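You operate a simulated robot arm through the tools that you are given. There is no shell and no other tool.

You run a simulated robot arm. Do the job below in one go: nothing can be reset, and whatever is moved stays where it is left.

TASK
Fit the stopper, empty the jug into the basin, soak the orange cloth and press it out on the grid.
Fine: the stopper goes in first; jug and damp cloth end on the rack; spill nothing. Set down upright: jug.
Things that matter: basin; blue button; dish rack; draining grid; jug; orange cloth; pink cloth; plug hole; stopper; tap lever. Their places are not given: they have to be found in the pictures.

Only the result counts: the job must be done as asked and must still hold three seconds after the hand-in. Knocking over, shifting, dropping, spilling or breaking anything else fails it. Lids that push on must go on centred and level and be pressed home; caps that screw on are set level and turned clockwise until they are tight. Flat cloth is picked up by pressing the open fingertips on it (5 to 10 N) and closing them slowly along it; thin cloth reads only 2 to 8 mm in the jaws.

THE ROBOT
A 6-joint arm with a two-finger parallel gripper, fixed in place. Base frame: the origin is at the foot of the arm, x ahead of it, y to its left, z up. Readings come in m, degrees, newtons and seconds.
Its first joint turns from -166.0 to 166.0 degrees. Payload 3.43 kg.
The TCP is the grasp point between the finger pads, 0.034 m short of the fingertips. In the tool frame z runs along the fingers and y along their closing line. The gripper opens to 0.128 m. The fingers are 0.024 m wide and 0.012 m thick; the gripper's body (0.048 by 0.13 m) begins 0.096 m behind the TCP.
Orientation is that of the tool frame in the base frame, as a unit quaternion [x, y, z, w]. With the fingers straight down and closing along the base's y, the tool's x points along the base's -x, its y along +y and its z along -z.

THE INTERFACE
- The arm moves only by the tool jog_arm. Its argument "series" is a list of rows, each a list of 7 numbers: the turn, a rotation vector about the tool's x, y, z in rad, then the shift along the tool's x, y, z in m, then the gripper command, from -1 (shut) to 1 (fully open), values between in proportion. In form: [[ax, ay, az, dx, dy, dz, jaw], ...]. A call has 1 to 20 rows; each row shifts and turns the commanded pose from where the row before left it, along the tool's axes as they then stand. Rows are played at 5 a second. More than 0.05 m and 8.6 degrees between two rows, or a gripper value outside its range, and nothing of the call is played. Where a pose cannot be reached the arm comes as near as it can. A force on the tool above 40 N (or 10 N above the force at the start of the call, whichever is more), or a blocked arm, ends the call early, and 0.2 s more pass. Each finger travels about 0.153 m/s and halts on what it meets, pressing with about 33 N; the grip force reading is that of the motor and also rises with nothing between the fingers. The clock runs only during rows and for 0.2 s after the last one: add rows that do not move to give the fingers time. It gives the time, the measured TCP pose, the force on the tool (base axes), the opening and the grip force at its end, in the units of the frame above (readings bear some noise), with the torque about the TCP (base axes, N m) and any sound that the robot's microphone picked up.
- Cameras (640 x 400 px; columns grow to the right, rows downward): "scene" is fixed at [0.4003, -0.6594, 1.57]; the picture's right is [0.79, -0.61, 0.00], its down [-0.39, -0.51, -0.77] and it looks along [0.47, 0.61, -0.64] (base axes); focal length 327 px, centre (320, 200). "wrist" rides on the gripper at [0.076, -0.011, -0.16] in the tool frame; the picture's right is [0.15, 0.99, 0.00], its down [-0.88, 0.13, -0.46] and it looks along [-0.45, 0.07, 0.89] (tool axes); focal length 234 px, centre (320, 200).
- capture(camera): a new picture of that camera. No time passes.
- probe_pixels(camera, pixels): for up to 12 pixels [column, row] of the newest picture of that camera ("zoom" is the newest enlarged one), the place [x, y, z] in the base frame of the surface seen there, good to about 0.003 m, but the place of the scene camera against the robot may be out by one fixed shift of up to 0.012 m in any direction. No time passes.
- zoom(camera, box): a new picture of the part [left, top, right, bottom] of that camera's present view, enlarged. No time passes.
- job_done(): hands the job in; it is judged then, once.

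Leave the gripper open and the arm clear of the work at the hand-in unless told otherwise.

The tools are called after "Call:" by a JSON object that holds its "api" and its "payload". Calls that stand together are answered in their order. jog_arm: Moves the arm, as the interface text tells. Its arguments: {"type":"object","properties":{"series":{"type":"array","items":{"type":"array","items":{"type":"number"}}}},"required":["series"]} The other tools are called the same way: capture (camera) takes a picture; probe_pixels (camera, pixels) gives the place of the surface under pixels of a picture; zoom (camera, box) takes an enlarged picture of a part of a camera's view; job_done () hands the job in.

At the start:

```text
clock: 0.0
eef_pos: [0.6194, 0.3569, 1.1491]
ee_rot: [0.0, 1.0, 0.0, 0.0]
ft_force: [0.2, 0.2, -1.0]
moment: [0.01, -0.01, 0.01]
finger_gap: 0.1278
gripper_force: 0.0
```

scene: 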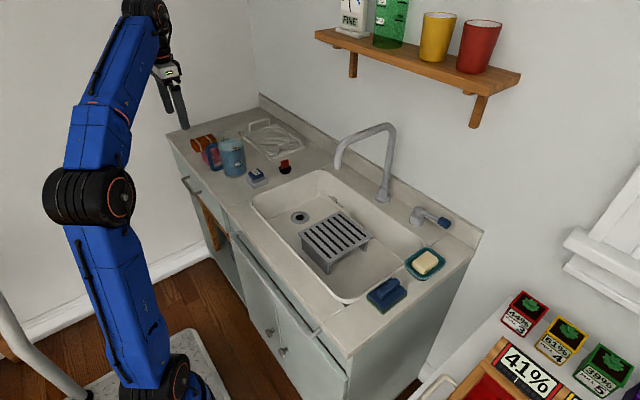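
wrist: 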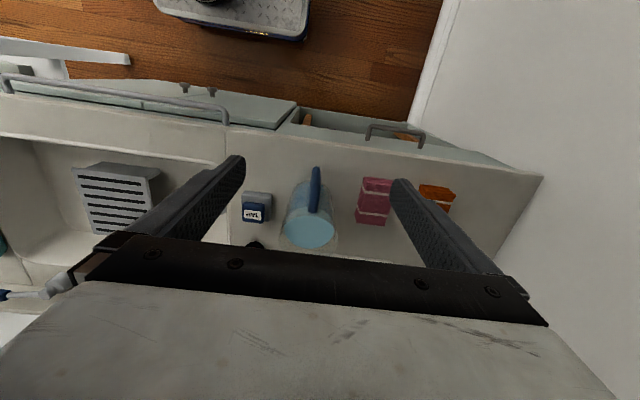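

I see the counter with the basin, jug, cloths, a small red/black object (probably the stopper) and a grid in the basin. I'll zoom in on the scene camera to find each item.

Call:
{"api": "zoom", "payload": {"camera": "scene", "box": [160, 90, 320, 190]}}

Call:
{"api": "zoom", "payload": {"camera": "scene", "box": [240, 150, 480, 300]}}

Call:
{"api": "zoom", "payload": {"camera": "wrist", "box": [200, 120, 520, 320]}}

```text
4.00 times, centred on (240, 140) of scene
```

zoom: 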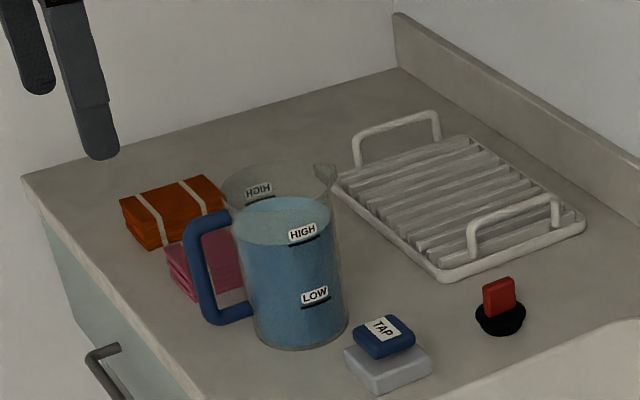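

```text
2.67 times, centred on (360, 225) of scene
```

zoom: 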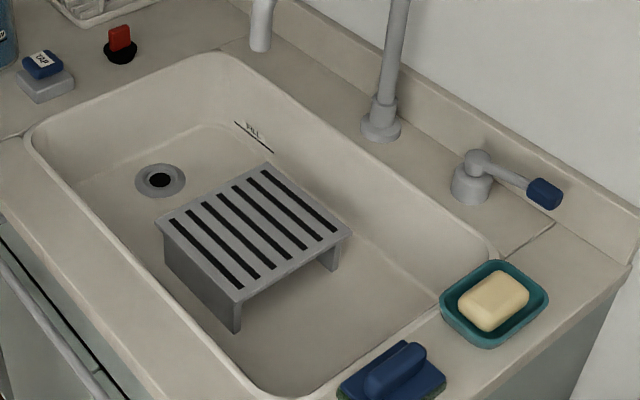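

```text
2.00 times, centred on (360, 220) of wrist
```

zoom: 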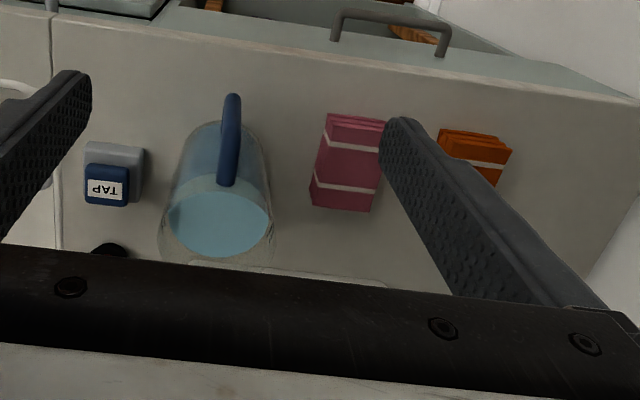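

I can see: stopper (black with a red tab, scene ≈ (285,167)), plug hole (300,217), slotted grid in the basin, jug full to HIGH with a blue handle, TAP button, pink and orange folded cloths and a white wire dish rack. I'll probe these places.

Call:
{"api": "probe_pixels", "payload": {"camera": "scene", "pixels": [[286, 160.5], [284.5, 165], [285, 172.5], [285, 176], [300, 217.5], [293, 222], [256, 174], [233, 146], [199, 139], [206, 152], [190, 150], [212, 163]]}}

Call:
{"api": "probe_pixels", "payload": {"camera": "wrist", "pixels": [[254, 213], [308, 230], [375, 190], [372, 220], [436, 191], [437, 205], [316, 172], [255, 245], [120, 200], [340, 250], [300, 210], [290, 180]]}}

```text
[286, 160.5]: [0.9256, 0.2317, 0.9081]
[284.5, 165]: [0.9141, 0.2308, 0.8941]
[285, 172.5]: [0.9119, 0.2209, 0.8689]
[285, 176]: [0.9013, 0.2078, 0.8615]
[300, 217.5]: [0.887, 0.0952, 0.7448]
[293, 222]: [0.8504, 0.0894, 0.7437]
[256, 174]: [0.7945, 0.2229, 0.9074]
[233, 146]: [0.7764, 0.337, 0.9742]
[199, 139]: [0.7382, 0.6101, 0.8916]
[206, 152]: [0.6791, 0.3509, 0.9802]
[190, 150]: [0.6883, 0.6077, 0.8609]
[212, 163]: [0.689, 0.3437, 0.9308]
```

```text
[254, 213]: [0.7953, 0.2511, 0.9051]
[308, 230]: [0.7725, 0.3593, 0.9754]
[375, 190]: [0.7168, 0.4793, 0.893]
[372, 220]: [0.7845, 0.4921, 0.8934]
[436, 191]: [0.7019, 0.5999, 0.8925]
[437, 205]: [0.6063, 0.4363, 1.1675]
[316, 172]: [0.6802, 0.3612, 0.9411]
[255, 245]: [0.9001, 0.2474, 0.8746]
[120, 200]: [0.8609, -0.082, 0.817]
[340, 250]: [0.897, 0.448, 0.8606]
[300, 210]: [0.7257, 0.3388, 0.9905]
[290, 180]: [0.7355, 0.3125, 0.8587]
```

Scene and wrist probes agree roughly. The counter is at z≈0.86 and the basin floor at ≈0.744. I'll move the wrist camera forward, keeping it high, to see the stopper, basin and rack, since the wrist camera has no fixed shift.

Call:
{"api": "jog_arm", "payload": {"series": [[0, 0, 0, -0.033, -0.027, 0, 1], [0, 0, 0, -0.033, -0.027, 0, 1], [0, 0, 0, -0.033, -0.027, 0, 1], [0, 0, 0, -0.031, -0.026, 0, 1], [0, 0, 0, 0, 0, 0, 1]]}}

Call:
{"api": "capture", "payload": {"camera": "wrist"}}

Call:
{"api": "capture", "payload": {"camera": "scene"}}

```text
clock: 1.2
eef_pos: [0.7483, 0.2484, 1.1498]
ee_rot: [-0.001, 1.0, 0.0, 0.0]
ft_force: [-0.2, 0.7, -0.4]
moment: [0.01, -0.01, 0.0]
finger_gap: 0.1281
gripper_force: 0.0
```

```text
taken
```

wrist: 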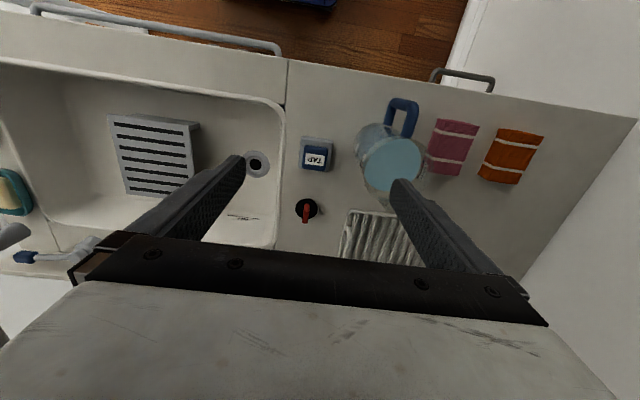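

```text
taken
```

scene: 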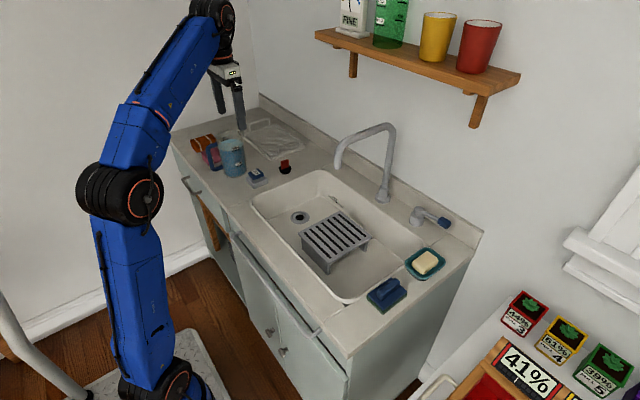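

The stopper is at wrist (306,209), plug hole at (256,163). I'll zoom in on both and probe.

Call:
{"api": "zoom", "payload": {"camera": "wrist", "box": [230, 130, 358, 230]}}

Call:
{"api": "probe_pixels", "payload": {"camera": "wrist", "pixels": [[306, 206], [306, 213], [306, 220], [297, 209], [317, 210], [306, 199], [256, 163], [246, 158], [268, 166], [257, 152], [280, 207], [318, 158]]}}

Call:
{"api": "probe_pixels", "payload": {"camera": "wrist", "pixels": [[402, 101], [390, 165], [372, 180], [357, 140], [421, 160], [390, 120], [436, 170], [470, 122], [515, 181], [540, 137], [485, 180], [497, 130]]}}

```text
4.00 times, centred on (294, 180) of wrist
```

zoom: 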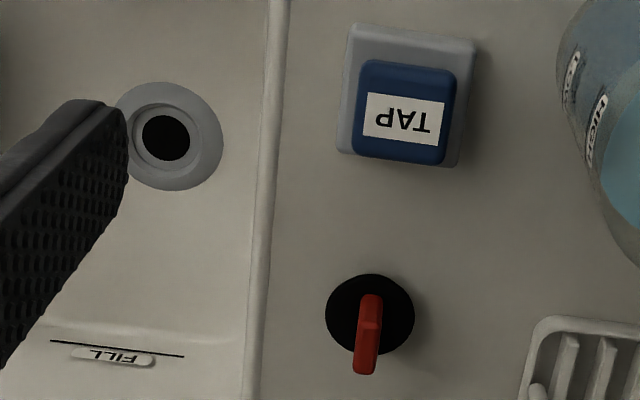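

```text
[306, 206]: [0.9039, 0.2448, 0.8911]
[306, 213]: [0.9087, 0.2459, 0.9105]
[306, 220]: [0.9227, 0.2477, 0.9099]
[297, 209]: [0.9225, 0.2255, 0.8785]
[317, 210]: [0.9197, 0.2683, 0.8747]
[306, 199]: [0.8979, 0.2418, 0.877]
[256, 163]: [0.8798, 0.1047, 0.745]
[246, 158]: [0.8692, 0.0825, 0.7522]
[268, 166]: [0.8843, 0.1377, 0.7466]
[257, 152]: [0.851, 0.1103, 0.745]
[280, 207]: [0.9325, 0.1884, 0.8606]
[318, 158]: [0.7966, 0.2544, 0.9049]
```

```text
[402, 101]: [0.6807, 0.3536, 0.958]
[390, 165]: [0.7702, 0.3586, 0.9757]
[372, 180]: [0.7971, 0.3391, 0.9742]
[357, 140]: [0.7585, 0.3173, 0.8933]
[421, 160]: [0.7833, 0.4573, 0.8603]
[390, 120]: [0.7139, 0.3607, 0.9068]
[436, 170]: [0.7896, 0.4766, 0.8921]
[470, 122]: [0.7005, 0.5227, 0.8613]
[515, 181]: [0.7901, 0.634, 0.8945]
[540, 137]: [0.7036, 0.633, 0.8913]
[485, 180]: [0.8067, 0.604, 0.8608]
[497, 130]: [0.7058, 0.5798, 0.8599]
```

Stopper tab is thin along y (good for the default grip). Next I'll examine the rack, the jug and the grid in detail.

Call:
{"api": "zoom", "payload": {"camera": "scene", "box": [230, 100, 330, 180]}}

Call:
{"api": "probe_pixels", "payload": {"camera": "scene", "pixels": [[271, 159], [305, 147], [243, 136], [270, 124], [257, 119], [290, 142], [281, 141], [262, 140], [272, 145], [288, 148], [300, 146], [270, 134]]}}

Call:
{"api": "zoom", "payload": {"camera": "wrist", "box": [330, 80, 560, 240]}}

Call:
{"api": "zoom", "payload": {"camera": "wrist", "box": [0, 50, 290, 250]}}

```text
5.00 times, centred on (280, 140) of scene
```

zoom: 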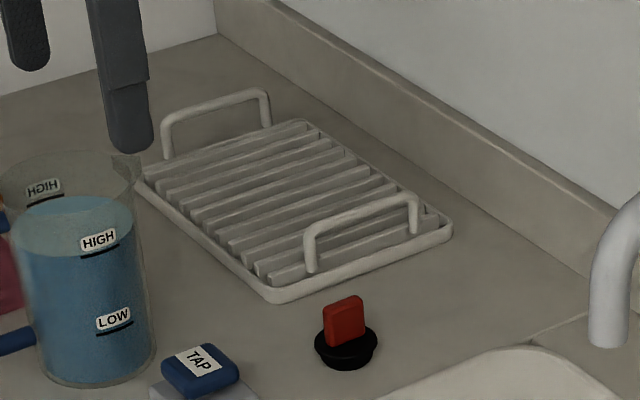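

```text
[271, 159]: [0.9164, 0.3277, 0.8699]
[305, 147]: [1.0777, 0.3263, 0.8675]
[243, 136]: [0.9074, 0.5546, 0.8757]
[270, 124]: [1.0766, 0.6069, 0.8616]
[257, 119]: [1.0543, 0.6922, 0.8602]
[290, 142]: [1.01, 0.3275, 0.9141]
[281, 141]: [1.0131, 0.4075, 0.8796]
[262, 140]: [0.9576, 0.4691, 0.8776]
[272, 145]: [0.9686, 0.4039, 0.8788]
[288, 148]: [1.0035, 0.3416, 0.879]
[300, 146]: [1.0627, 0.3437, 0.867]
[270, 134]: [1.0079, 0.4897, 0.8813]
```

```text
2.50 times, centred on (445, 160) of wrist
```

zoom: 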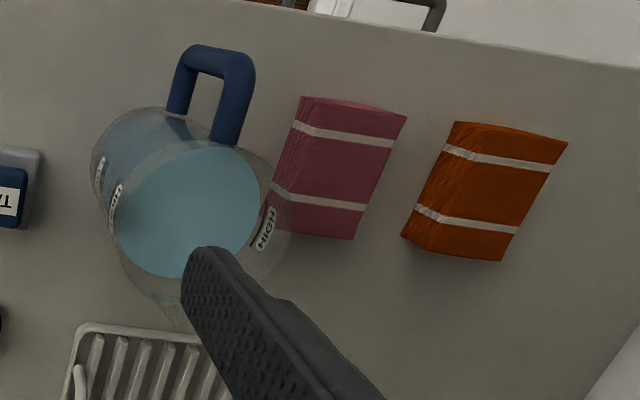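

```text
2.00 times, centred on (145, 150) of wrist
```

zoom: 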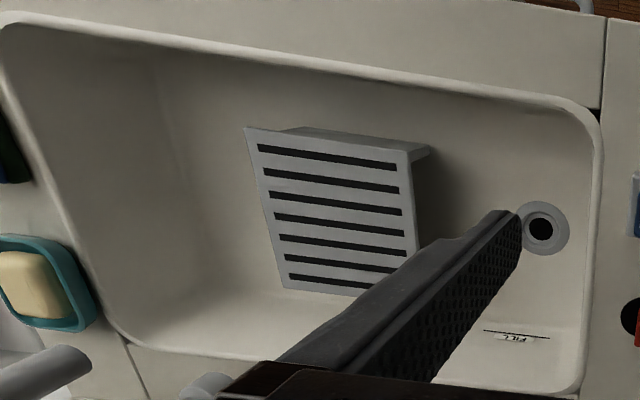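

Rack spans about x 0.91–1.07, y 0.33–0.56, top z≈0.879, with a wire handle at each y end. Next I'll probe the basin rim, FILL line, grid and counter edge.

Call:
{"api": "probe_pixels", "payload": {"camera": "wrist", "pixels": [[240, 216], [230, 214], [258, 246], [268, 240], [284, 110], [278, 180], [200, 88], [100, 75], [270, 100], [60, 65], [420, 90], [350, 70]]}}

Call:
{"api": "probe_pixels", "payload": {"camera": "wrist", "pixels": [[109, 114], [188, 123], [127, 193], [190, 196], [155, 150], [118, 140], [60, 150], [30, 100], [60, 235], [130, 110], [198, 125], [150, 215]]}}

Call:
{"api": "probe_pixels", "payload": {"camera": "scene", "pixels": [[320, 171], [252, 198], [345, 303], [427, 243], [311, 236], [308, 285], [302, 231], [371, 239], [336, 212], [332, 195], [340, 197], [322, 212]]}}

```text
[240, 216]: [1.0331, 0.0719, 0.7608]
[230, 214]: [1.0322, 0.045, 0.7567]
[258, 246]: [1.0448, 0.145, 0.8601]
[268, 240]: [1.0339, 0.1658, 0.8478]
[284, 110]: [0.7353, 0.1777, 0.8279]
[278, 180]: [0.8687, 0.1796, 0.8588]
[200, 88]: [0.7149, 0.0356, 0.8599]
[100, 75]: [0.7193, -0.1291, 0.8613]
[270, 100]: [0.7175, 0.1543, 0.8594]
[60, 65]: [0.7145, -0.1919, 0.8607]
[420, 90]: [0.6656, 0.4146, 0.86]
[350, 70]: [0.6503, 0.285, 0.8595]
```

```text
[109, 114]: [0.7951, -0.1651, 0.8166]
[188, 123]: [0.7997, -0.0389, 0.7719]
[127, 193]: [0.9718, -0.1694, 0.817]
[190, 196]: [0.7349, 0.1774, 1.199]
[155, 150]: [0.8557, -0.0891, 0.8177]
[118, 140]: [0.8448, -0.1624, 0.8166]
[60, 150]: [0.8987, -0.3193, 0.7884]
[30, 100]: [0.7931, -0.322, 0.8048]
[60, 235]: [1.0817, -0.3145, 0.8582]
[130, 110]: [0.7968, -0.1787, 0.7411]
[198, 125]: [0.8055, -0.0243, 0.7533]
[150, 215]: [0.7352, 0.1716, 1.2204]
```

```text
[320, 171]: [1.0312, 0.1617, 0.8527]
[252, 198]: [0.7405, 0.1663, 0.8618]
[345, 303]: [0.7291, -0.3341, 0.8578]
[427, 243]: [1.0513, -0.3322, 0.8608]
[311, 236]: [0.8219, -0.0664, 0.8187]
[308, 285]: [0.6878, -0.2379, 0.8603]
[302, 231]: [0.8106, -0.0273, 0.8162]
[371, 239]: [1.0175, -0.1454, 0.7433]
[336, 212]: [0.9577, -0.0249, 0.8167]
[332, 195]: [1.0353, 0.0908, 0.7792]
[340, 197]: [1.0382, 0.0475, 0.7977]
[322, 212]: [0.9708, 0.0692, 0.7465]
```

FILL line is at z≈0.76 on the back wall; basin x 0.72–1.04, y −0.33–0.17; grid top z≈0.817. I'll check where the tap spout hangs and the rack handle heights, so I avoid them.

Call:
{"api": "probe_pixels", "payload": {"camera": "scene", "pixels": [[337, 168], [337, 160], [340, 150], [350, 138], [365, 131], [385, 125], [383, 200], [420, 212], [445, 222], [256, 118.5], [283, 120], [302, 141]]}}

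Call:
{"api": "zoom", "payload": {"camera": "scene", "box": [320, 110, 460, 240]}}

```text
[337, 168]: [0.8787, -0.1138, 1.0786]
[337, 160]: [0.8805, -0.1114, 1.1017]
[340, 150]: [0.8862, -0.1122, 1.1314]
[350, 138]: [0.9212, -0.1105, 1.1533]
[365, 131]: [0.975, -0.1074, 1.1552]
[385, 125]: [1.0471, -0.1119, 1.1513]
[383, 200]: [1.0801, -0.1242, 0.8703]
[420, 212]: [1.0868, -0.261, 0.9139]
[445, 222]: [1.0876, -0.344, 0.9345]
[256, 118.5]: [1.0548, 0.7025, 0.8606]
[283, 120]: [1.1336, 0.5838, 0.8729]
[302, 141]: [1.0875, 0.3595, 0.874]
```

```text
3.08 times, centred on (390, 175) of scene
```

zoom: 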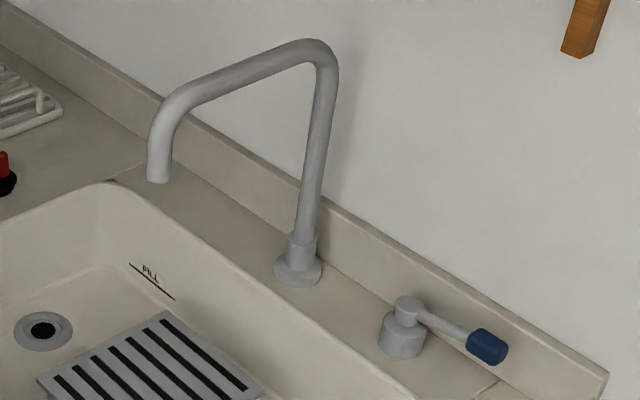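

The tap spout hangs at about (0.87,−0.10,1.07), right over the grid, so I must stay clear of it there. Now the stopper: I'll move above it at TCP z≈1.0 with the jaws half closed, then look closely.

Call:
{"api": "jog_arm", "payload": {"series": [[0, 0, 0, -0.0334, -0.0003, 0.03, -0.2], [0, 0, 0, -0.0334, -0.0003, 0.03, -0.2], [0, 0, 0, -0.0334, -0.0003, 0.03, -0.2], [0, 0, 0, -0.0334, -0.0003, 0.03, -0.2], [0, 0, 0, -0.0334, -0.0003, 0.03, -0.2], [0, 0, 0, 0, 0, 0, -0.2]]}}

Call:
{"api": "capture", "payload": {"camera": "wrist"}}

```text
clock: 2.6
eef_pos: [0.9169, 0.2474, 0.9997]
ee_rot: [0.0, 1.0, 0.0, 0.0]
ft_force: [0.7, 0.0, 0.3]
moment: [-0.02, -0.03, -0.02]
finger_gap: 0.0514
gripper_force: 0.1
```

```text
taken
```

wrist: 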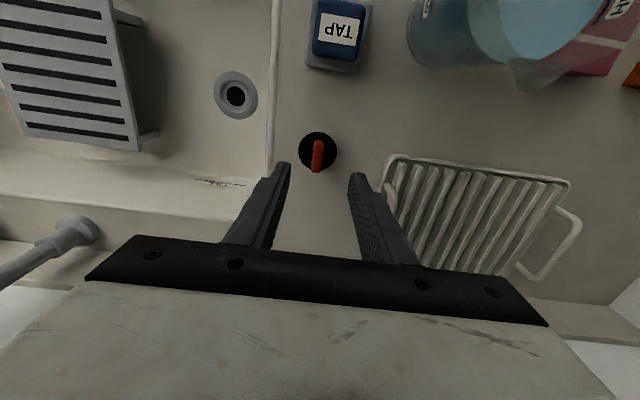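

Good view of stopper at (318,152), hole at (236,95), and rack. I'll probe all three from here.

Call:
{"api": "zoom", "payload": {"camera": "wrist", "box": [270, 120, 366, 180]}}

Call:
{"api": "probe_pixels", "payload": {"camera": "wrist", "pixels": [[318, 143], [317, 152], [316, 165], [300, 152], [336, 152], [318, 134], [218, 95], [256, 97], [237, 73], [236, 117], [236, 95], [245, 96]]}}

Call:
{"api": "probe_pixels", "payload": {"camera": "wrist", "pixels": [[397, 156], [567, 184], [383, 200], [520, 276], [547, 272], [580, 228], [391, 185], [470, 172], [500, 200], [440, 210], [440, 185], [530, 210]]}}

```text
6.67 times, centred on (318, 150) of wrist
```

zoom: 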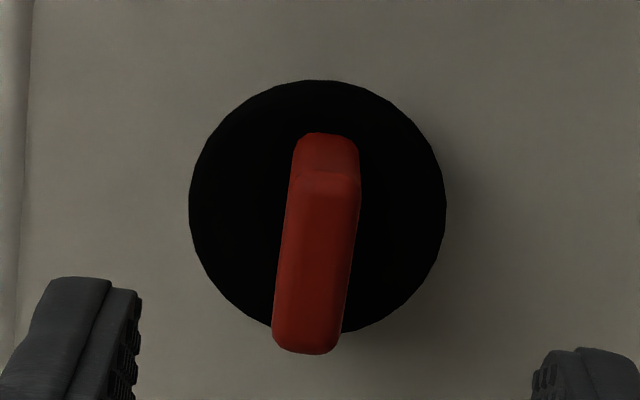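

```text
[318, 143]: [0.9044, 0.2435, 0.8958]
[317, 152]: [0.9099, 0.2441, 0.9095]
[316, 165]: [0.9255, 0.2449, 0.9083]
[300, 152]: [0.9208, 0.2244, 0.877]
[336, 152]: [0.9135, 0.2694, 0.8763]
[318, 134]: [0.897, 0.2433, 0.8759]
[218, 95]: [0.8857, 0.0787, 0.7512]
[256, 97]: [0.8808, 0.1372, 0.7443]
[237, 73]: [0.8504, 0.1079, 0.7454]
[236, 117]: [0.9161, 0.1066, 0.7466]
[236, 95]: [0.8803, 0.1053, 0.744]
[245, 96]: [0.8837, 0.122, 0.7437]
```

```text
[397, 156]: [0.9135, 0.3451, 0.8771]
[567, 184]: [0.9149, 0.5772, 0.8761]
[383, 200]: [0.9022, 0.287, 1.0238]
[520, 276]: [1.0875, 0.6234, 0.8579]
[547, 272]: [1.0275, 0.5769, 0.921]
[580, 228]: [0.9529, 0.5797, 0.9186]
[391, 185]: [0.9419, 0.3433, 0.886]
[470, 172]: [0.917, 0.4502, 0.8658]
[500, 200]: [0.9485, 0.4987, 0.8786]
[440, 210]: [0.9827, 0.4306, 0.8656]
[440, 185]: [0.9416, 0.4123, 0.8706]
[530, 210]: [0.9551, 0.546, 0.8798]
```

Stopper centre ≈ (0.919, 0.2465), tab top z≈0.909, tab aligned with x. I'll descend so the fingertips are just above the flange (TCP z≈0.915) and close on the tab.

Call:
{"api": "jog_arm", "payload": {"series": [[0, 0, 0, -0.001, -0.0005, 0.03, -0.2], [0, 0, 0, -0.001, -0.0005, 0.03, -0.2], [0, 0, 0, 0, 0, 0.015, -0.2], [0, 0, 0, 0, 0, 0.0095, -0.2], [0, 0, 0, 0, 0, 0, -0.2]]}}

Call:
{"api": "capture", "payload": {"camera": "wrist"}}

```text
clock: 3.8
eef_pos: [0.9183, 0.2482, 0.9145]
ee_rot: [0.001, 1.0, 0.0, 0.001]
ft_force: [-0.6, -1.0, 0.6]
moment: [0.01, -0.01, 0.0]
finger_gap: 0.0511
gripper_force: 0.1
```

```text
taken
```

wrist: 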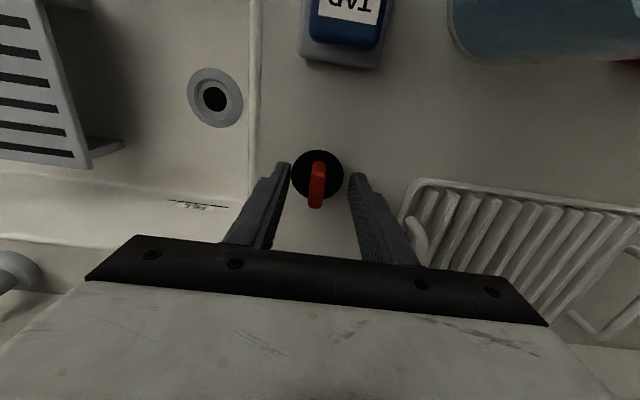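

The tab is centred between the fingertips. Closing the gripper slowly now.

Call:
{"api": "jog_arm", "payload": {"series": [[0, 0, 0, 0, 0, 0, -0.4], [0, 0, 0, 0, 0, 0, -0.6], [0, 0, 0, 0, 0, 0, -0.75], [0, 0, 0, 0, 0, 0, -0.9], [0, 0, 0, 0, 0, 0, -1], [0, 0, 0, 0, 0, 0, -1], [0, 0, 0, 0, 0, 0, -1]]}}

Call:
{"api": "capture", "payload": {"camera": "wrist"}}

```text
clock: 5.4
eef_pos: [0.9184, 0.2479, 0.9146]
ee_rot: [0.0, 1.0, 0.0, 0.0]
ft_force: [1.3, -0.4, -0.1]
moment: [-0.04, 0.02, 0.0]
finger_gap: 0.0104
gripper_force: 33.3
```

```text
taken
```

wrist: 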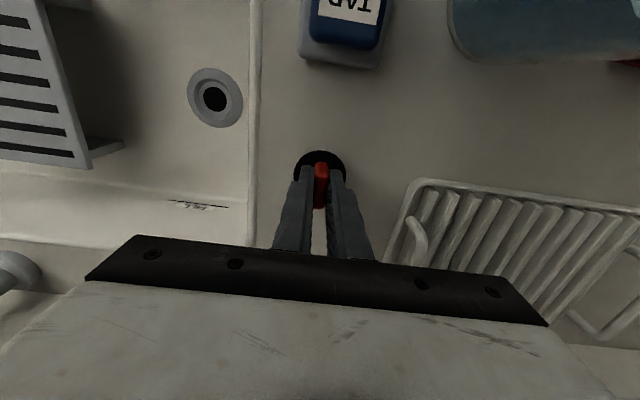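

Gripped (gap 10 mm, 33 N). I'll lift 6 cm, carry it above the plug hole and look again.

Call:
{"api": "jog_arm", "payload": {"series": [[0, 0, 0, 0, 0, -0.02, -1], [0, 0, 0, 0, 0, -0.04, -1], [0, 0, 0, 0.0093, -0.0354, 0, -1], [0, 0, 0, 0.0093, -0.0354, 0, -1], [0, 0, 0, 0.0093, -0.0354, 0, -1], [0, 0, 0, 0.0093, -0.0354, 0, -1], [0, 0, 0, 0, 0, 0, -1], [0, 0, 0, 0, 0, 0, -1]]}}

Call:
{"api": "capture", "payload": {"camera": "wrist"}}

```text
clock: 7.2
eef_pos: [0.8806, 0.1053, 0.9739]
ee_rot: [0.0, 1.0, 0.0, 0.0]
ft_force: [0.2, -0.7, -0.5]
moment: [0.0, 0.02, -0.01]
finger_gap: 0.0105
gripper_force: 33.1
```

```text
taken
```

wrist: 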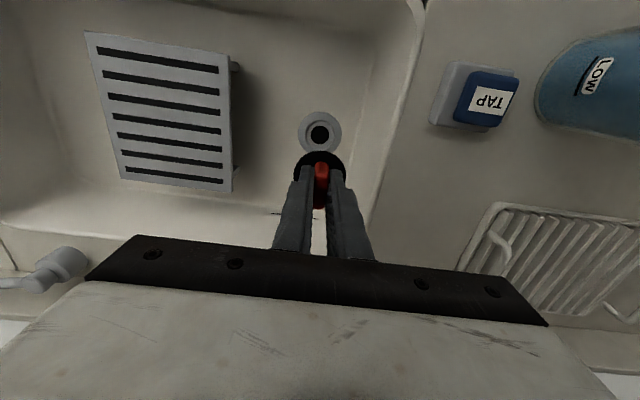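

The hole is now directly under the stopper in view at about (319,132). I'll zoom in and probe the hole's ring edges for its exact centre.

Call:
{"api": "zoom", "payload": {"camera": "wrist", "box": [272, 100, 368, 160]}}

Call:
{"api": "probe_pixels", "payload": {"camera": "wrist", "pixels": [[300, 132], [340, 134], [320, 113], [319, 133], [310, 132], [329, 134], [320, 124], [319, 142], [298, 132], [343, 134], [320, 110], [320, 168]]}}

```text
6.67 times, centred on (320, 130) of wrist
```

zoom: 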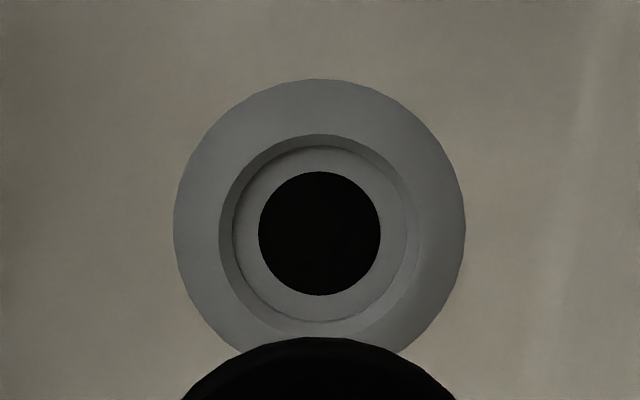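

```text
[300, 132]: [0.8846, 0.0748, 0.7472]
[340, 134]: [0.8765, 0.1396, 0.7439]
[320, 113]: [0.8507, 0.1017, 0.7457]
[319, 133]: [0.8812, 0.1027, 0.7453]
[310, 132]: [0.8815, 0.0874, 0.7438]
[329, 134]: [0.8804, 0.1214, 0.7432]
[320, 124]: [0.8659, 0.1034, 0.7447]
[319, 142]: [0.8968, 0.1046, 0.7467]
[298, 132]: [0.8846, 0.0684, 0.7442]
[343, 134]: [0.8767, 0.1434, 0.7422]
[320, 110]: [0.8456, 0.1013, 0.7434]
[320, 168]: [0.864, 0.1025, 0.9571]
```

Combining the probes, the hole centre is about (0.8835, 0.106). I'll shift 3 mm in x and lower to TCP z≈0.815 (stopper bottom ~17 mm above the floor), then check alignment from both cameras.

Call:
{"api": "jog_arm", "payload": {"series": [[0, 0, 0, -0.003, 0.0007, 0.03, -1], [0, 0, 0, 0, 0, 0.04, -1], [0, 0, 0, 0, 0, 0.04, -1], [0, 0, 0, 0, 0, 0.03, -1], [0, 0, 0, 0, 0, 0.019, -1], [0, 0, 0, 0, 0, 0, -1]]}}

Call:
{"api": "zoom", "payload": {"camera": "scene", "box": [270, 180, 334, 240]}}

Call:
{"api": "zoom", "payload": {"camera": "wrist", "box": [256, 100, 384, 180]}}

```text
clock: 8.6
eef_pos: [0.8845, 0.1066, 0.8163]
ee_rot: [0.0, 1.0, 0.0, 0.001]
ft_force: [-0.3, 0.8, -0.9]
moment: [0.02, 0.04, 0.0]
finger_gap: 0.0107
gripper_force: 33.0
```

```text
6.67 times, centred on (302, 210) of scene
```

zoom: 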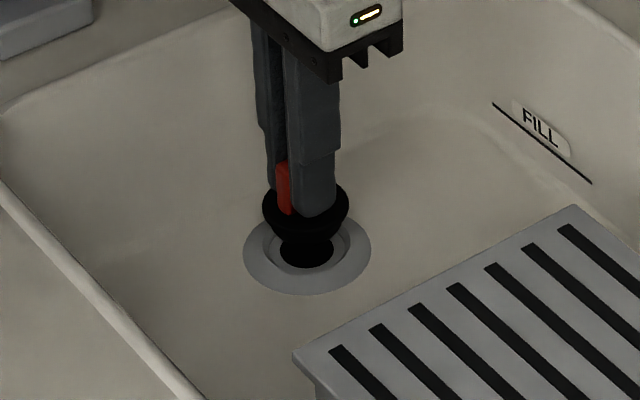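

```text
5.00 times, centred on (320, 140) of wrist
```

zoom: 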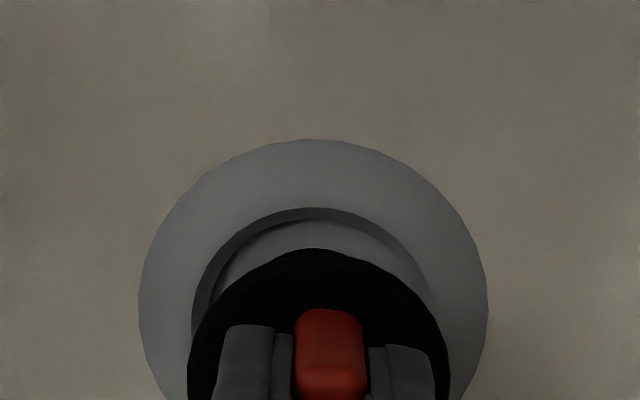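

Alignment is within about 1 mm. I'll shift y by −1 mm and x by +0.7 mm, then lower slowly in small steps watching the force.

Call:
{"api": "jog_arm", "payload": {"series": [[0, 0, 0, -0.0007, -0.001, 0.006, -1], [0, 0, 0, 0, 0, 0.005, -1], [0, 0, 0, 0, 0, 0.004, -1], [0, 0, 0, 0, 0, 0.003, -1], [0, 0, 0, 0, 0, 0.003, -1], [0, 0, 0, 0, 0, 0.002, -1], [0, 0, 0, 0, 0, 0.002, -1], [0, 0, 0, 0, 0, 0, -1]]}}

```text
clock: 10.2
eef_pos: [0.8852, 0.1046, 0.7947]
ee_rot: [0.0, 1.0, 0.0, 0.003]
ft_force: [-5.7, -0.4, 12.2]
moment: [-0.03, 0.34, 0.01]
finger_gap: 0.0106
gripper_force: 32.9
stopped in row 7: the force on the tool passed its limit at 44 N (the readings are from after the stop); the commanded pose is now the measured one
```

Contact at TCP z 0.795 with a side force of −5.7 N in x. I'll look to see whether the plug is in or resting on the edge.

Call:
{"api": "zoom", "payload": {"camera": "scene", "box": [278, 190, 326, 230]}}

Call:
{"api": "zoom", "payload": {"camera": "wrist", "box": [256, 110, 384, 190]}}

```text
10.00 times, centred on (302, 210) of scene
```

zoom: 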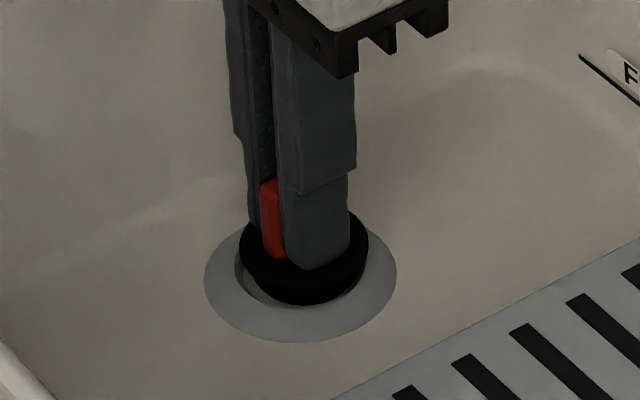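

```text
5.00 times, centred on (320, 150) of wrist
```

zoom: 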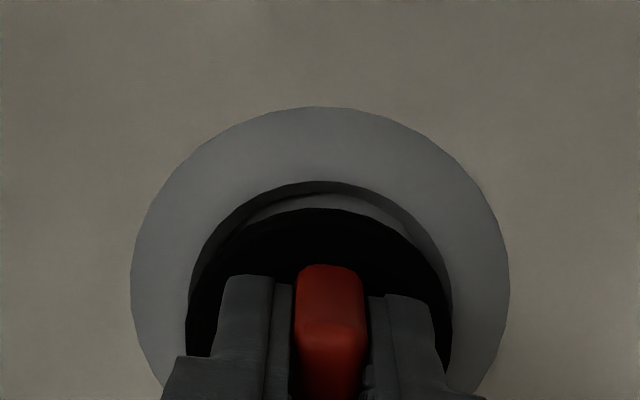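

The scene view suggests the stopper sits ~1.5 mm too far in +x (consistent with the −x side force). I'll lift 5 mm and look again before re-trying.

Call:
{"api": "jog_arm", "payload": {"series": [[0, 0, 0, 0, 0, -0.003, -1], [0, 0, 0, 0, 0, -0.004, -1], [0, 0, 0, 0, 0, 0, -1]]}}

Call:
{"api": "zoom", "payload": {"camera": "scene", "box": [278, 190, 326, 230]}}

Call:
{"api": "zoom", "payload": {"camera": "wrist", "box": [256, 110, 384, 190]}}

```text
clock: 11.0
eef_pos: [0.886, 0.1061, 0.7998]
ee_rot: [0.0, 1.0, 0.0, 0.003]
ft_force: [1.1, -0.4, -0.7]
moment: [0.01, 0.01, -0.02]
finger_gap: 0.0108
gripper_force: 33.2
```

```text
10.00 times, centred on (302, 210) of scene
```

zoom: 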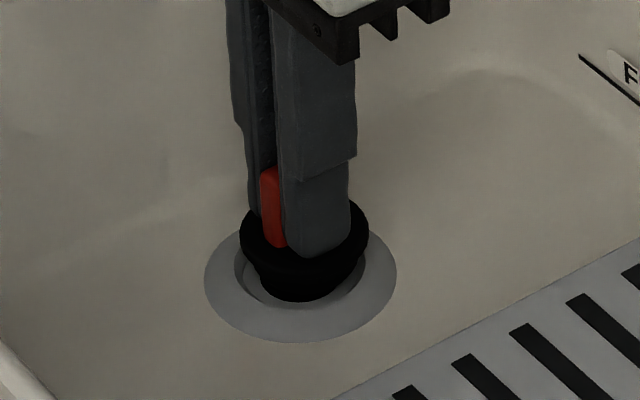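

```text
5.00 times, centred on (320, 150) of wrist
```

zoom: 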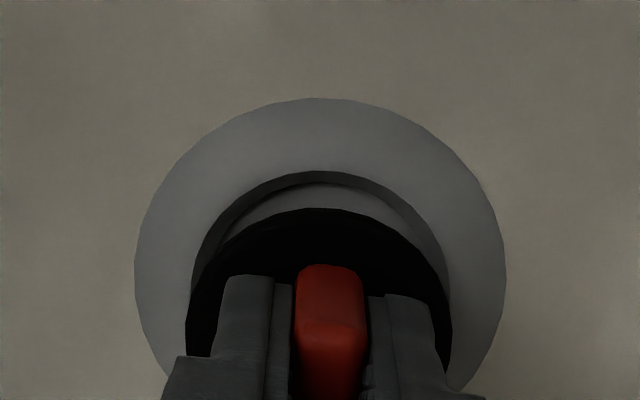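

Call:
{"api": "zoom", "payload": {"camera": "scene", "box": [288, 203, 320, 223]}}

Call:
{"api": "zoom", "payload": {"camera": "wrist", "box": [280, 130, 360, 180]}}

```text
16.00 times, centred on (304, 213) of scene
```

zoom: 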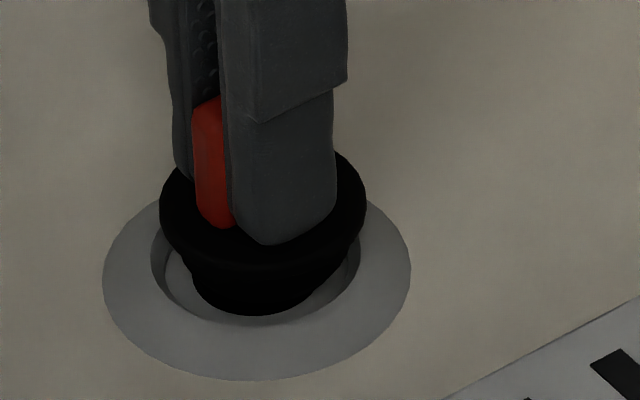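

```text
8.00 times, centred on (320, 155) of wrist
```

zoom: 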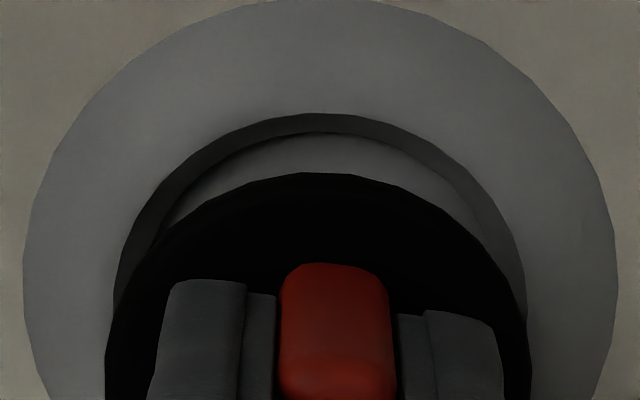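

The stopper is ~1.5 mm too far +x and has tipped ~2° in the grip (bottom toward +x). I'll raise 3 mm and rotate the tool +0.035 rad about its y, which levels the stopper and moves its bottom toward −x, and then check.

Call:
{"api": "jog_arm", "payload": {"series": [[0, 0, 0, 0, 0, -0.003, -1], [0, 0.035, 0, 0, 0, 0, -1], [0, 0, 0, 0, 0, 0, -1]]}}

Call:
{"api": "zoom", "payload": {"camera": "scene", "box": [288, 203, 320, 223]}}

Call:
{"api": "zoom", "payload": {"camera": "wrist", "box": [280, 120, 360, 170]}}

```text
clock: 11.8
eef_pos: [0.8856, 0.1049, 0.803]
ee_rot: [-0.001, 1.0, 0.001, -0.014]
ft_force: [-0.2, 0.0, -0.4]
moment: [0.02, 0.02, 0.0]
finger_gap: 0.0106
gripper_force: 32.7
```

```text
16.00 times, centred on (304, 213) of scene
```

zoom: 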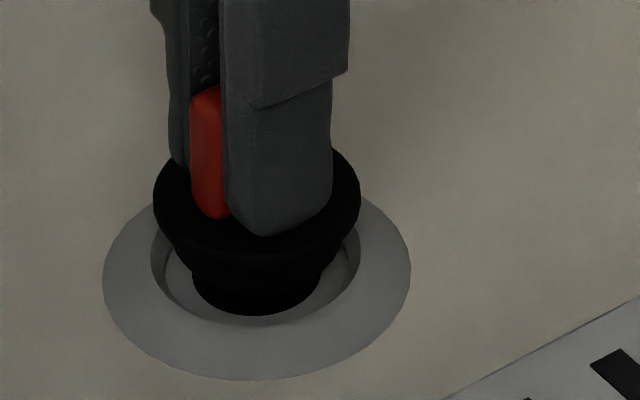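

```text
8.00 times, centred on (320, 145) of wrist
```

zoom: 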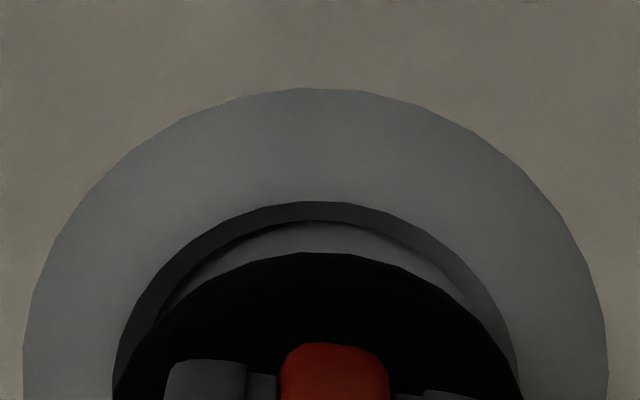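

Now the stopper is level and centred on the ring in the scene view (both at column ≈257). I'll lower straight down in small steps.

Call:
{"api": "jog_arm", "payload": {"series": [[0, 0, 0, 0, -0.0004, 0.003, -1], [0, 0, 0, -0.0001, 0, 0.003, -1], [0, 0, 0, -0.0001, 0, 0.002, -1], [0, 0, 0, -0.0001, 0, 0.002, -1], [0, 0, 0, -0.0001, 0, 0.002, -1], [0, 0, 0, 0, 0, 0.001, -1], [0, 0, 0, 0, 0, 0.001, -1], [0, 0, 0, 0, 0, 0.001, -1], [0, 0, 0, 0, 0, 0.001, -1], [0, 0, 0, 0, 0, 0.001, -1]]}}

Call:
{"api": "zoom", "payload": {"camera": "scene", "box": [288, 203, 320, 223]}}

Call:
{"api": "zoom", "payload": {"camera": "wrist", "box": [280, 130, 360, 180]}}

```text
clock: 13.2
eef_pos: [0.8865, 0.1045, 0.7951]
ee_rot: [-0.001, 1.0, 0.002, -0.012]
ft_force: [-9.8, -1.4, 18.9]
moment: [-0.12, 0.22, -0.06]
finger_gap: 0.0107
gripper_force: 32.9
stopped in row 7: the force on the tool passed its limit at 50 N (the readings are from after the stop); the commanded pose is now the measured one
```

```text
16.00 times, centred on (304, 213) of scene
```

zoom: 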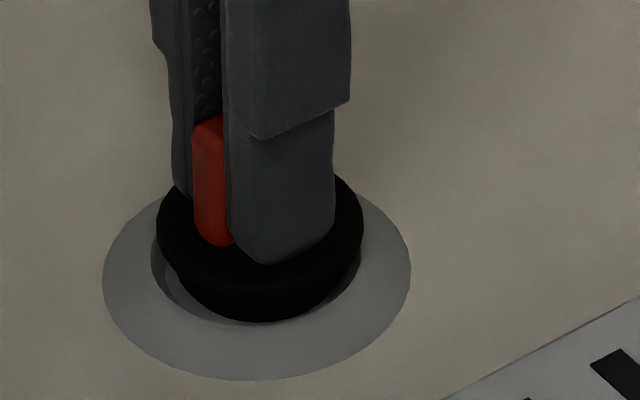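

```text
8.00 times, centred on (320, 155) of wrist
```

zoom: 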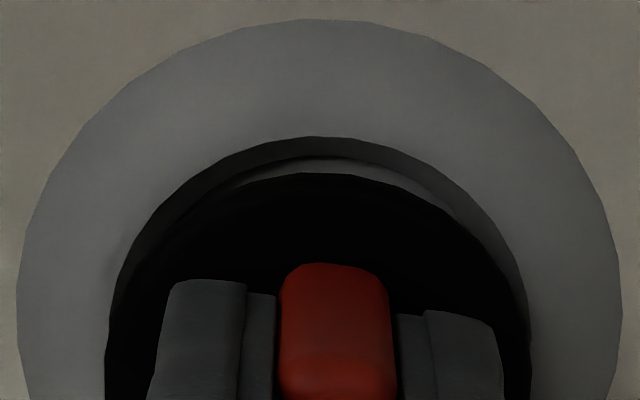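

Still blocked at z 0.795; force and moment put the contact on the +x edge of the plug, so the stopper needs to go ~1.2 mm more toward −x. I'll lift, shift, re-level slightly and try again.

Call:
{"api": "jog_arm", "payload": {"series": [[0, 0, 0, 0, 0, -0.004, -1], [0, 0.012, 0, 0.001, 0, 0, -1], [0, 0, 0, 0, 0, 0, -1], [0, 0, 0, 0, 0, 0, -1]]}}

Call:
{"api": "zoom", "payload": {"camera": "scene", "box": [288, 203, 320, 223]}}

Call:
{"api": "zoom", "payload": {"camera": "wrist", "box": [280, 130, 360, 180]}}

```text
clock: 14.2
eef_pos: [0.8858, 0.1047, 0.7973]
ee_rot: [0.0, 1.0, 0.002, -0.018]
ft_force: [0.4, 0.1, -0.4]
moment: [-0.01, 0.02, 0.03]
finger_gap: 0.0108
gripper_force: 32.7
```

```text
16.00 times, centred on (304, 213) of scene
```

zoom: 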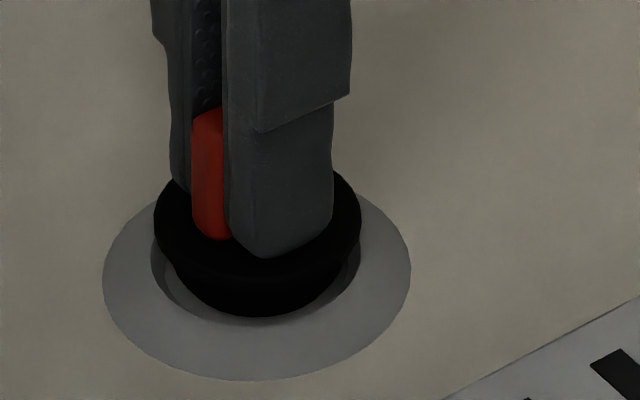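

```text
8.00 times, centred on (320, 155) of wrist
```

zoom: 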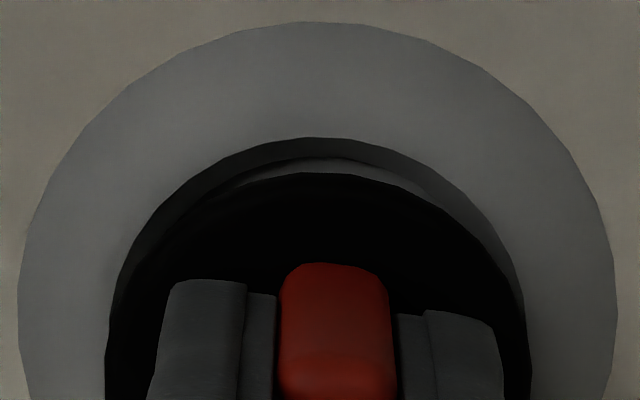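

The stopper looks centred within ~0.5 mm in both views now. I'll press down again in 1 mm steps.

Call:
{"api": "jog_arm", "payload": {"series": [[0, 0, 0, 0, 0, 0.001, -1], [0, 0, 0, 0, 0, 0.001, -1], [0, 0, 0, 0, 0, 0.001, -1], [0, 0, 0, 0, 0, 0.001, -1], [0, 0, 0, 0, 0, 0.001, -1], [0, 0, 0, 0, 0, 0.001, -1], [0, 0, 0, 0, 0, 0.001, -1]]}}

```text
clock: 15.6
eef_pos: [0.8864, 0.1046, 0.7955]
ee_rot: [0.0, 1.0, 0.003, -0.015]
ft_force: [-5.3, -0.7, 16.6]
moment: [-0.09, 0.05, -0.02]
finger_gap: 0.0105
gripper_force: 33.0
stopped in row 6: the force on the tool passed its limit at 42 N (the readings are from after the stop); the commanded pose is now the measured one
```

Contact is again on the +x (slightly −y) edge. I'll raise 3 mm, shift −1.8 mm in x and +0.4 mm in y, and press again.

Call:
{"api": "jog_arm", "payload": {"series": [[0, 0, 0, 0, 0, -0.003, -1], [0, 0.005, 0, 0.0018, 0.0004, 0, -1], [0, 0, 0, 0, 0, 0, -1], [0, 0, 0, 0, 0, 0.001, -1], [0, 0, 0, 0, 0, 0.001, -1], [0, 0, 0, 0, 0, 0.001, -1], [0, 0, 0, 0, 0, 0.001, -1], [0, 0, 0, 0, 0, 0.001, -1], [0, 0, 0, 0, 0, 0.001, -1], [0, 0, 0, 0, 0, 0.001, -1]]}}

```text
clock: 17.6
eef_pos: [0.8846, 0.1074, 0.7939]
ee_rot: [0.001, 1.0, 0.003, -0.017]
ft_force: [-6.0, -1.3, 14.6]
moment: [-0.12, 0.0, -0.01]
finger_gap: 0.0106
gripper_force: 33.4
stopped in row 9: the force on the tool passed its limit at 42 N (the readings are from after the stop); the commanded pose is now the measured one
```

Went ~1.5 mm deeper (z 0.7939). Let me look at how it sits.

Call:
{"api": "zoom", "payload": {"camera": "scene", "box": [288, 203, 320, 223]}}

Call:
{"api": "zoom", "payload": {"camera": "wrist", "box": [280, 130, 360, 180]}}

```text
16.00 times, centred on (304, 213) of scene
```

zoom: 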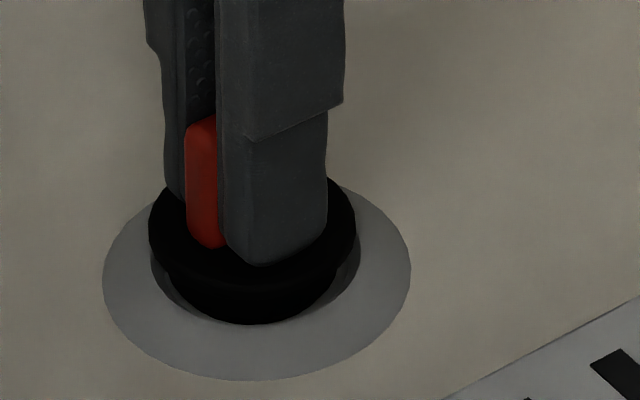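

```text
8.00 times, centred on (320, 155) of wrist
```

zoom: 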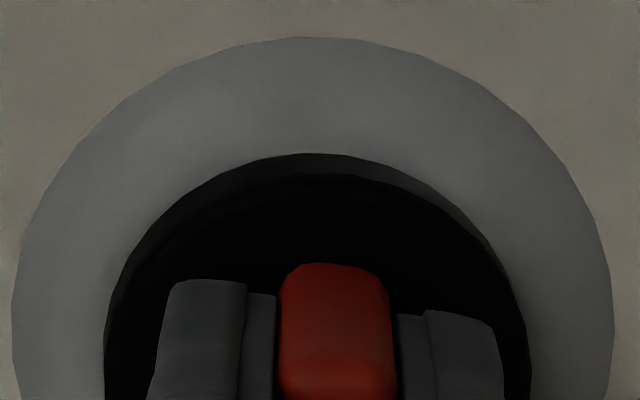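

Not fully in yet. I'll lift to z≈0.812 to measure the plug bottom against the hole more exactly in both views.

Call:
{"api": "jog_arm", "payload": {"series": [[0, 0, 0, 0, 0, -0.006, -1], [0, 0, 0, 0, 0, -0.006, -1], [0, 0, 0, 0, 0, -0.006, -1], [0, 0, 0, 0, 0, 0, -1], [0, 0, 0, 0, 0, 0, -1]]}}

Call:
{"api": "zoom", "payload": {"camera": "scene", "box": [288, 203, 320, 223]}}

Call:
{"api": "zoom", "payload": {"camera": "wrist", "box": [280, 120, 360, 170]}}

```text
clock: 18.8
eef_pos: [0.8857, 0.106, 0.812]
ee_rot: [0.0, 1.0, 0.003, -0.016]
ft_force: [0.1, 0.8, 0.1]
moment: [-0.01, -0.01, 0.0]
finger_gap: 0.0107
gripper_force: 33.0
```

```text
16.00 times, centred on (304, 213) of scene
```

zoom: 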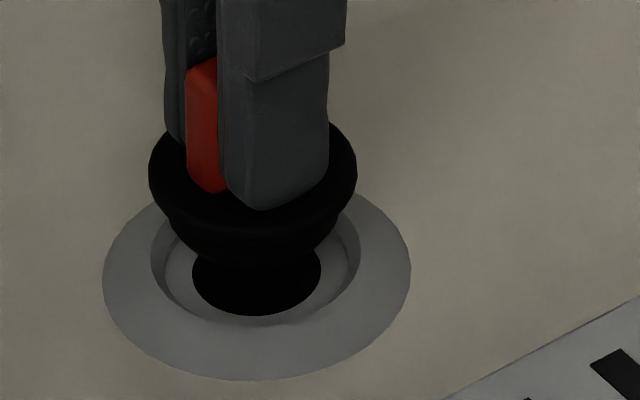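

```text
8.00 times, centred on (320, 145) of wrist
```

zoom: 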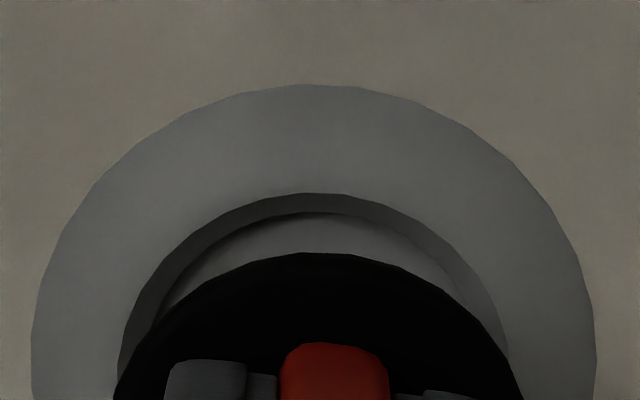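

Now it's clear: the dark disc is the drain itself, and the tapered plug (~37 mm) drops into the raised collar and bottoms at the floor level. So it is reaching its seat; I only need it centred. It is ~0.8 mm too far −x and 0.5 mm too far +y; I'll correct, lower to light contact and check.

Call:
{"api": "jog_arm", "payload": {"series": [[0, 0, 0, -0.0008, -0.0005, 0.004, -1], [0, 0, 0, -0.0001, 0, 0.004, -1], [0, 0, 0, -0.0001, 0, 0.003, -1], [0, 0, 0, -0.0001, 0, 0.002, -1], [0, 0, 0, 0, 0, 0.001, -1], [0, 0, 0, 0, 0, 0.001, -1], [0, 0, 0, 0, 0, 0, -1], [0, 0, 0, 0, 0, 0, -1]]}}

Call:
{"api": "zoom", "payload": {"camera": "scene", "box": [288, 203, 320, 223]}}

Call:
{"api": "zoom", "payload": {"camera": "wrist", "box": [280, 130, 360, 180]}}

```text
clock: 20.6
eef_pos: [0.8861, 0.1053, 0.7964]
ee_rot: [-0.001, 1.0, 0.002, -0.016]
ft_force: [0.7, 0.2, 0.1]
moment: [-0.01, -0.02, -0.01]
finger_gap: 0.0106
gripper_force: 32.3
```

```text
16.00 times, centred on (304, 213) of scene
```

zoom: 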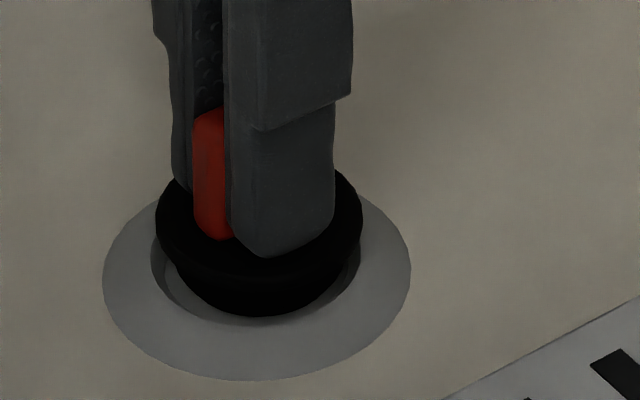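

```text
8.00 times, centred on (320, 155) of wrist
```

zoom: 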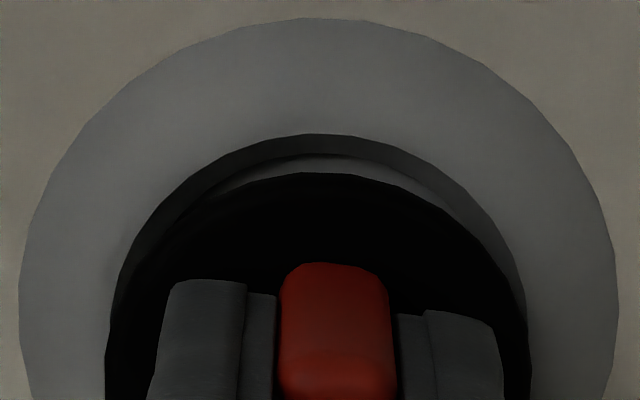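

Centred in y; x is ~+0.6 mm off. I'll shift −0.6 mm in x and press gently until the force rises.

Call:
{"api": "jog_arm", "payload": {"series": [[0, 0, 0, 0.0006, 0, 0, -1], [0, 0, 0, 0, 0, 0.001, -1], [0, 0, 0, 0, 0, 0.001, -1], [0, 0, 0, 0, 0, 0, -1]]}}

```text
clock: 21.6
eef_pos: [0.8856, 0.1055, 0.7958]
ee_rot: [-0.001, 1.0, 0.002, -0.017]
ft_force: [0.3, 1.1, 6.0]
moment: [0.01, -0.12, -0.01]
finger_gap: 0.0107
gripper_force: 33.3
```

Light contact (6 N) on the seat. I'll release the stopper here and look at how it settles.

Call:
{"api": "jog_arm", "payload": {"series": [[0, 0, 0, 0, 0, 0, -0.8], [0, 0, 0, 0, 0, 0, -0.7], [0, 0, 0, 0, 0, 0, -0.5], [0, 0, 0, 0, 0, 0, -0.4], [0, 0, 0, 0, 0, -0.02, -0.4], [0, 0, 0, 0, 0, -0.03, -0.4], [0, 0, 0, 0, 0, -0.03, -0.4], [0, 0, 0, 0, 0, 0, -0.4]]}}

Call:
{"api": "zoom", "payload": {"camera": "scene", "box": [288, 203, 320, 223]}}

Call:
{"api": "capture", "payload": {"camera": "wrist"}}

Call:
{"api": "zoom", "payload": {"camera": "wrist", "box": [270, 90, 366, 150]}}

```text
clock: 23.4
eef_pos: [0.8884, 0.1059, 0.8748]
ee_rot: [0.001, 1.0, 0.003, -0.016]
ft_force: [0.3, 0.6, 0.3]
moment: [0.03, 0.01, 0.03]
finger_gap: 0.0383
gripper_force: 0.0
```

```text
16.00 times, centred on (304, 213) of scene
```

zoom: 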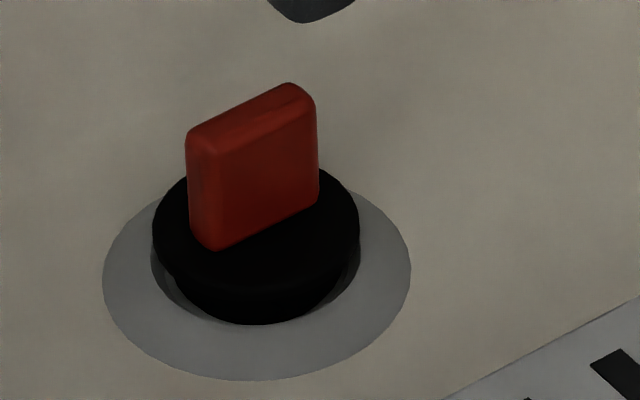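

```text
taken
```

wrist: 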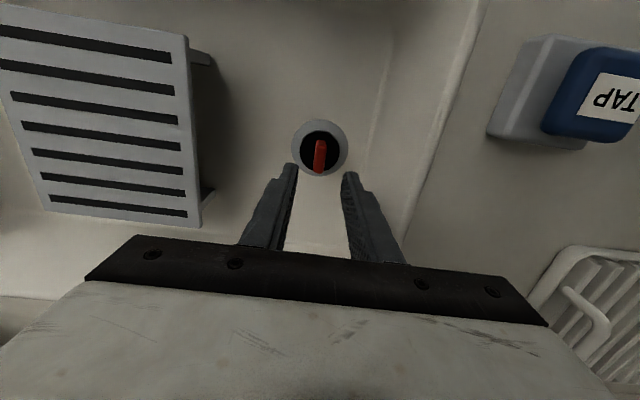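

```text
6.67 times, centred on (318, 120) of wrist
```

zoom: 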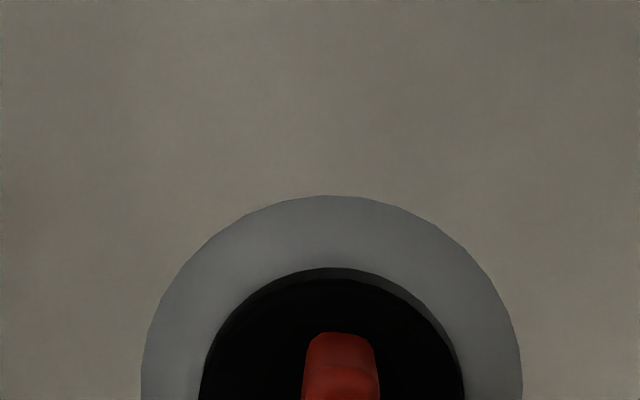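

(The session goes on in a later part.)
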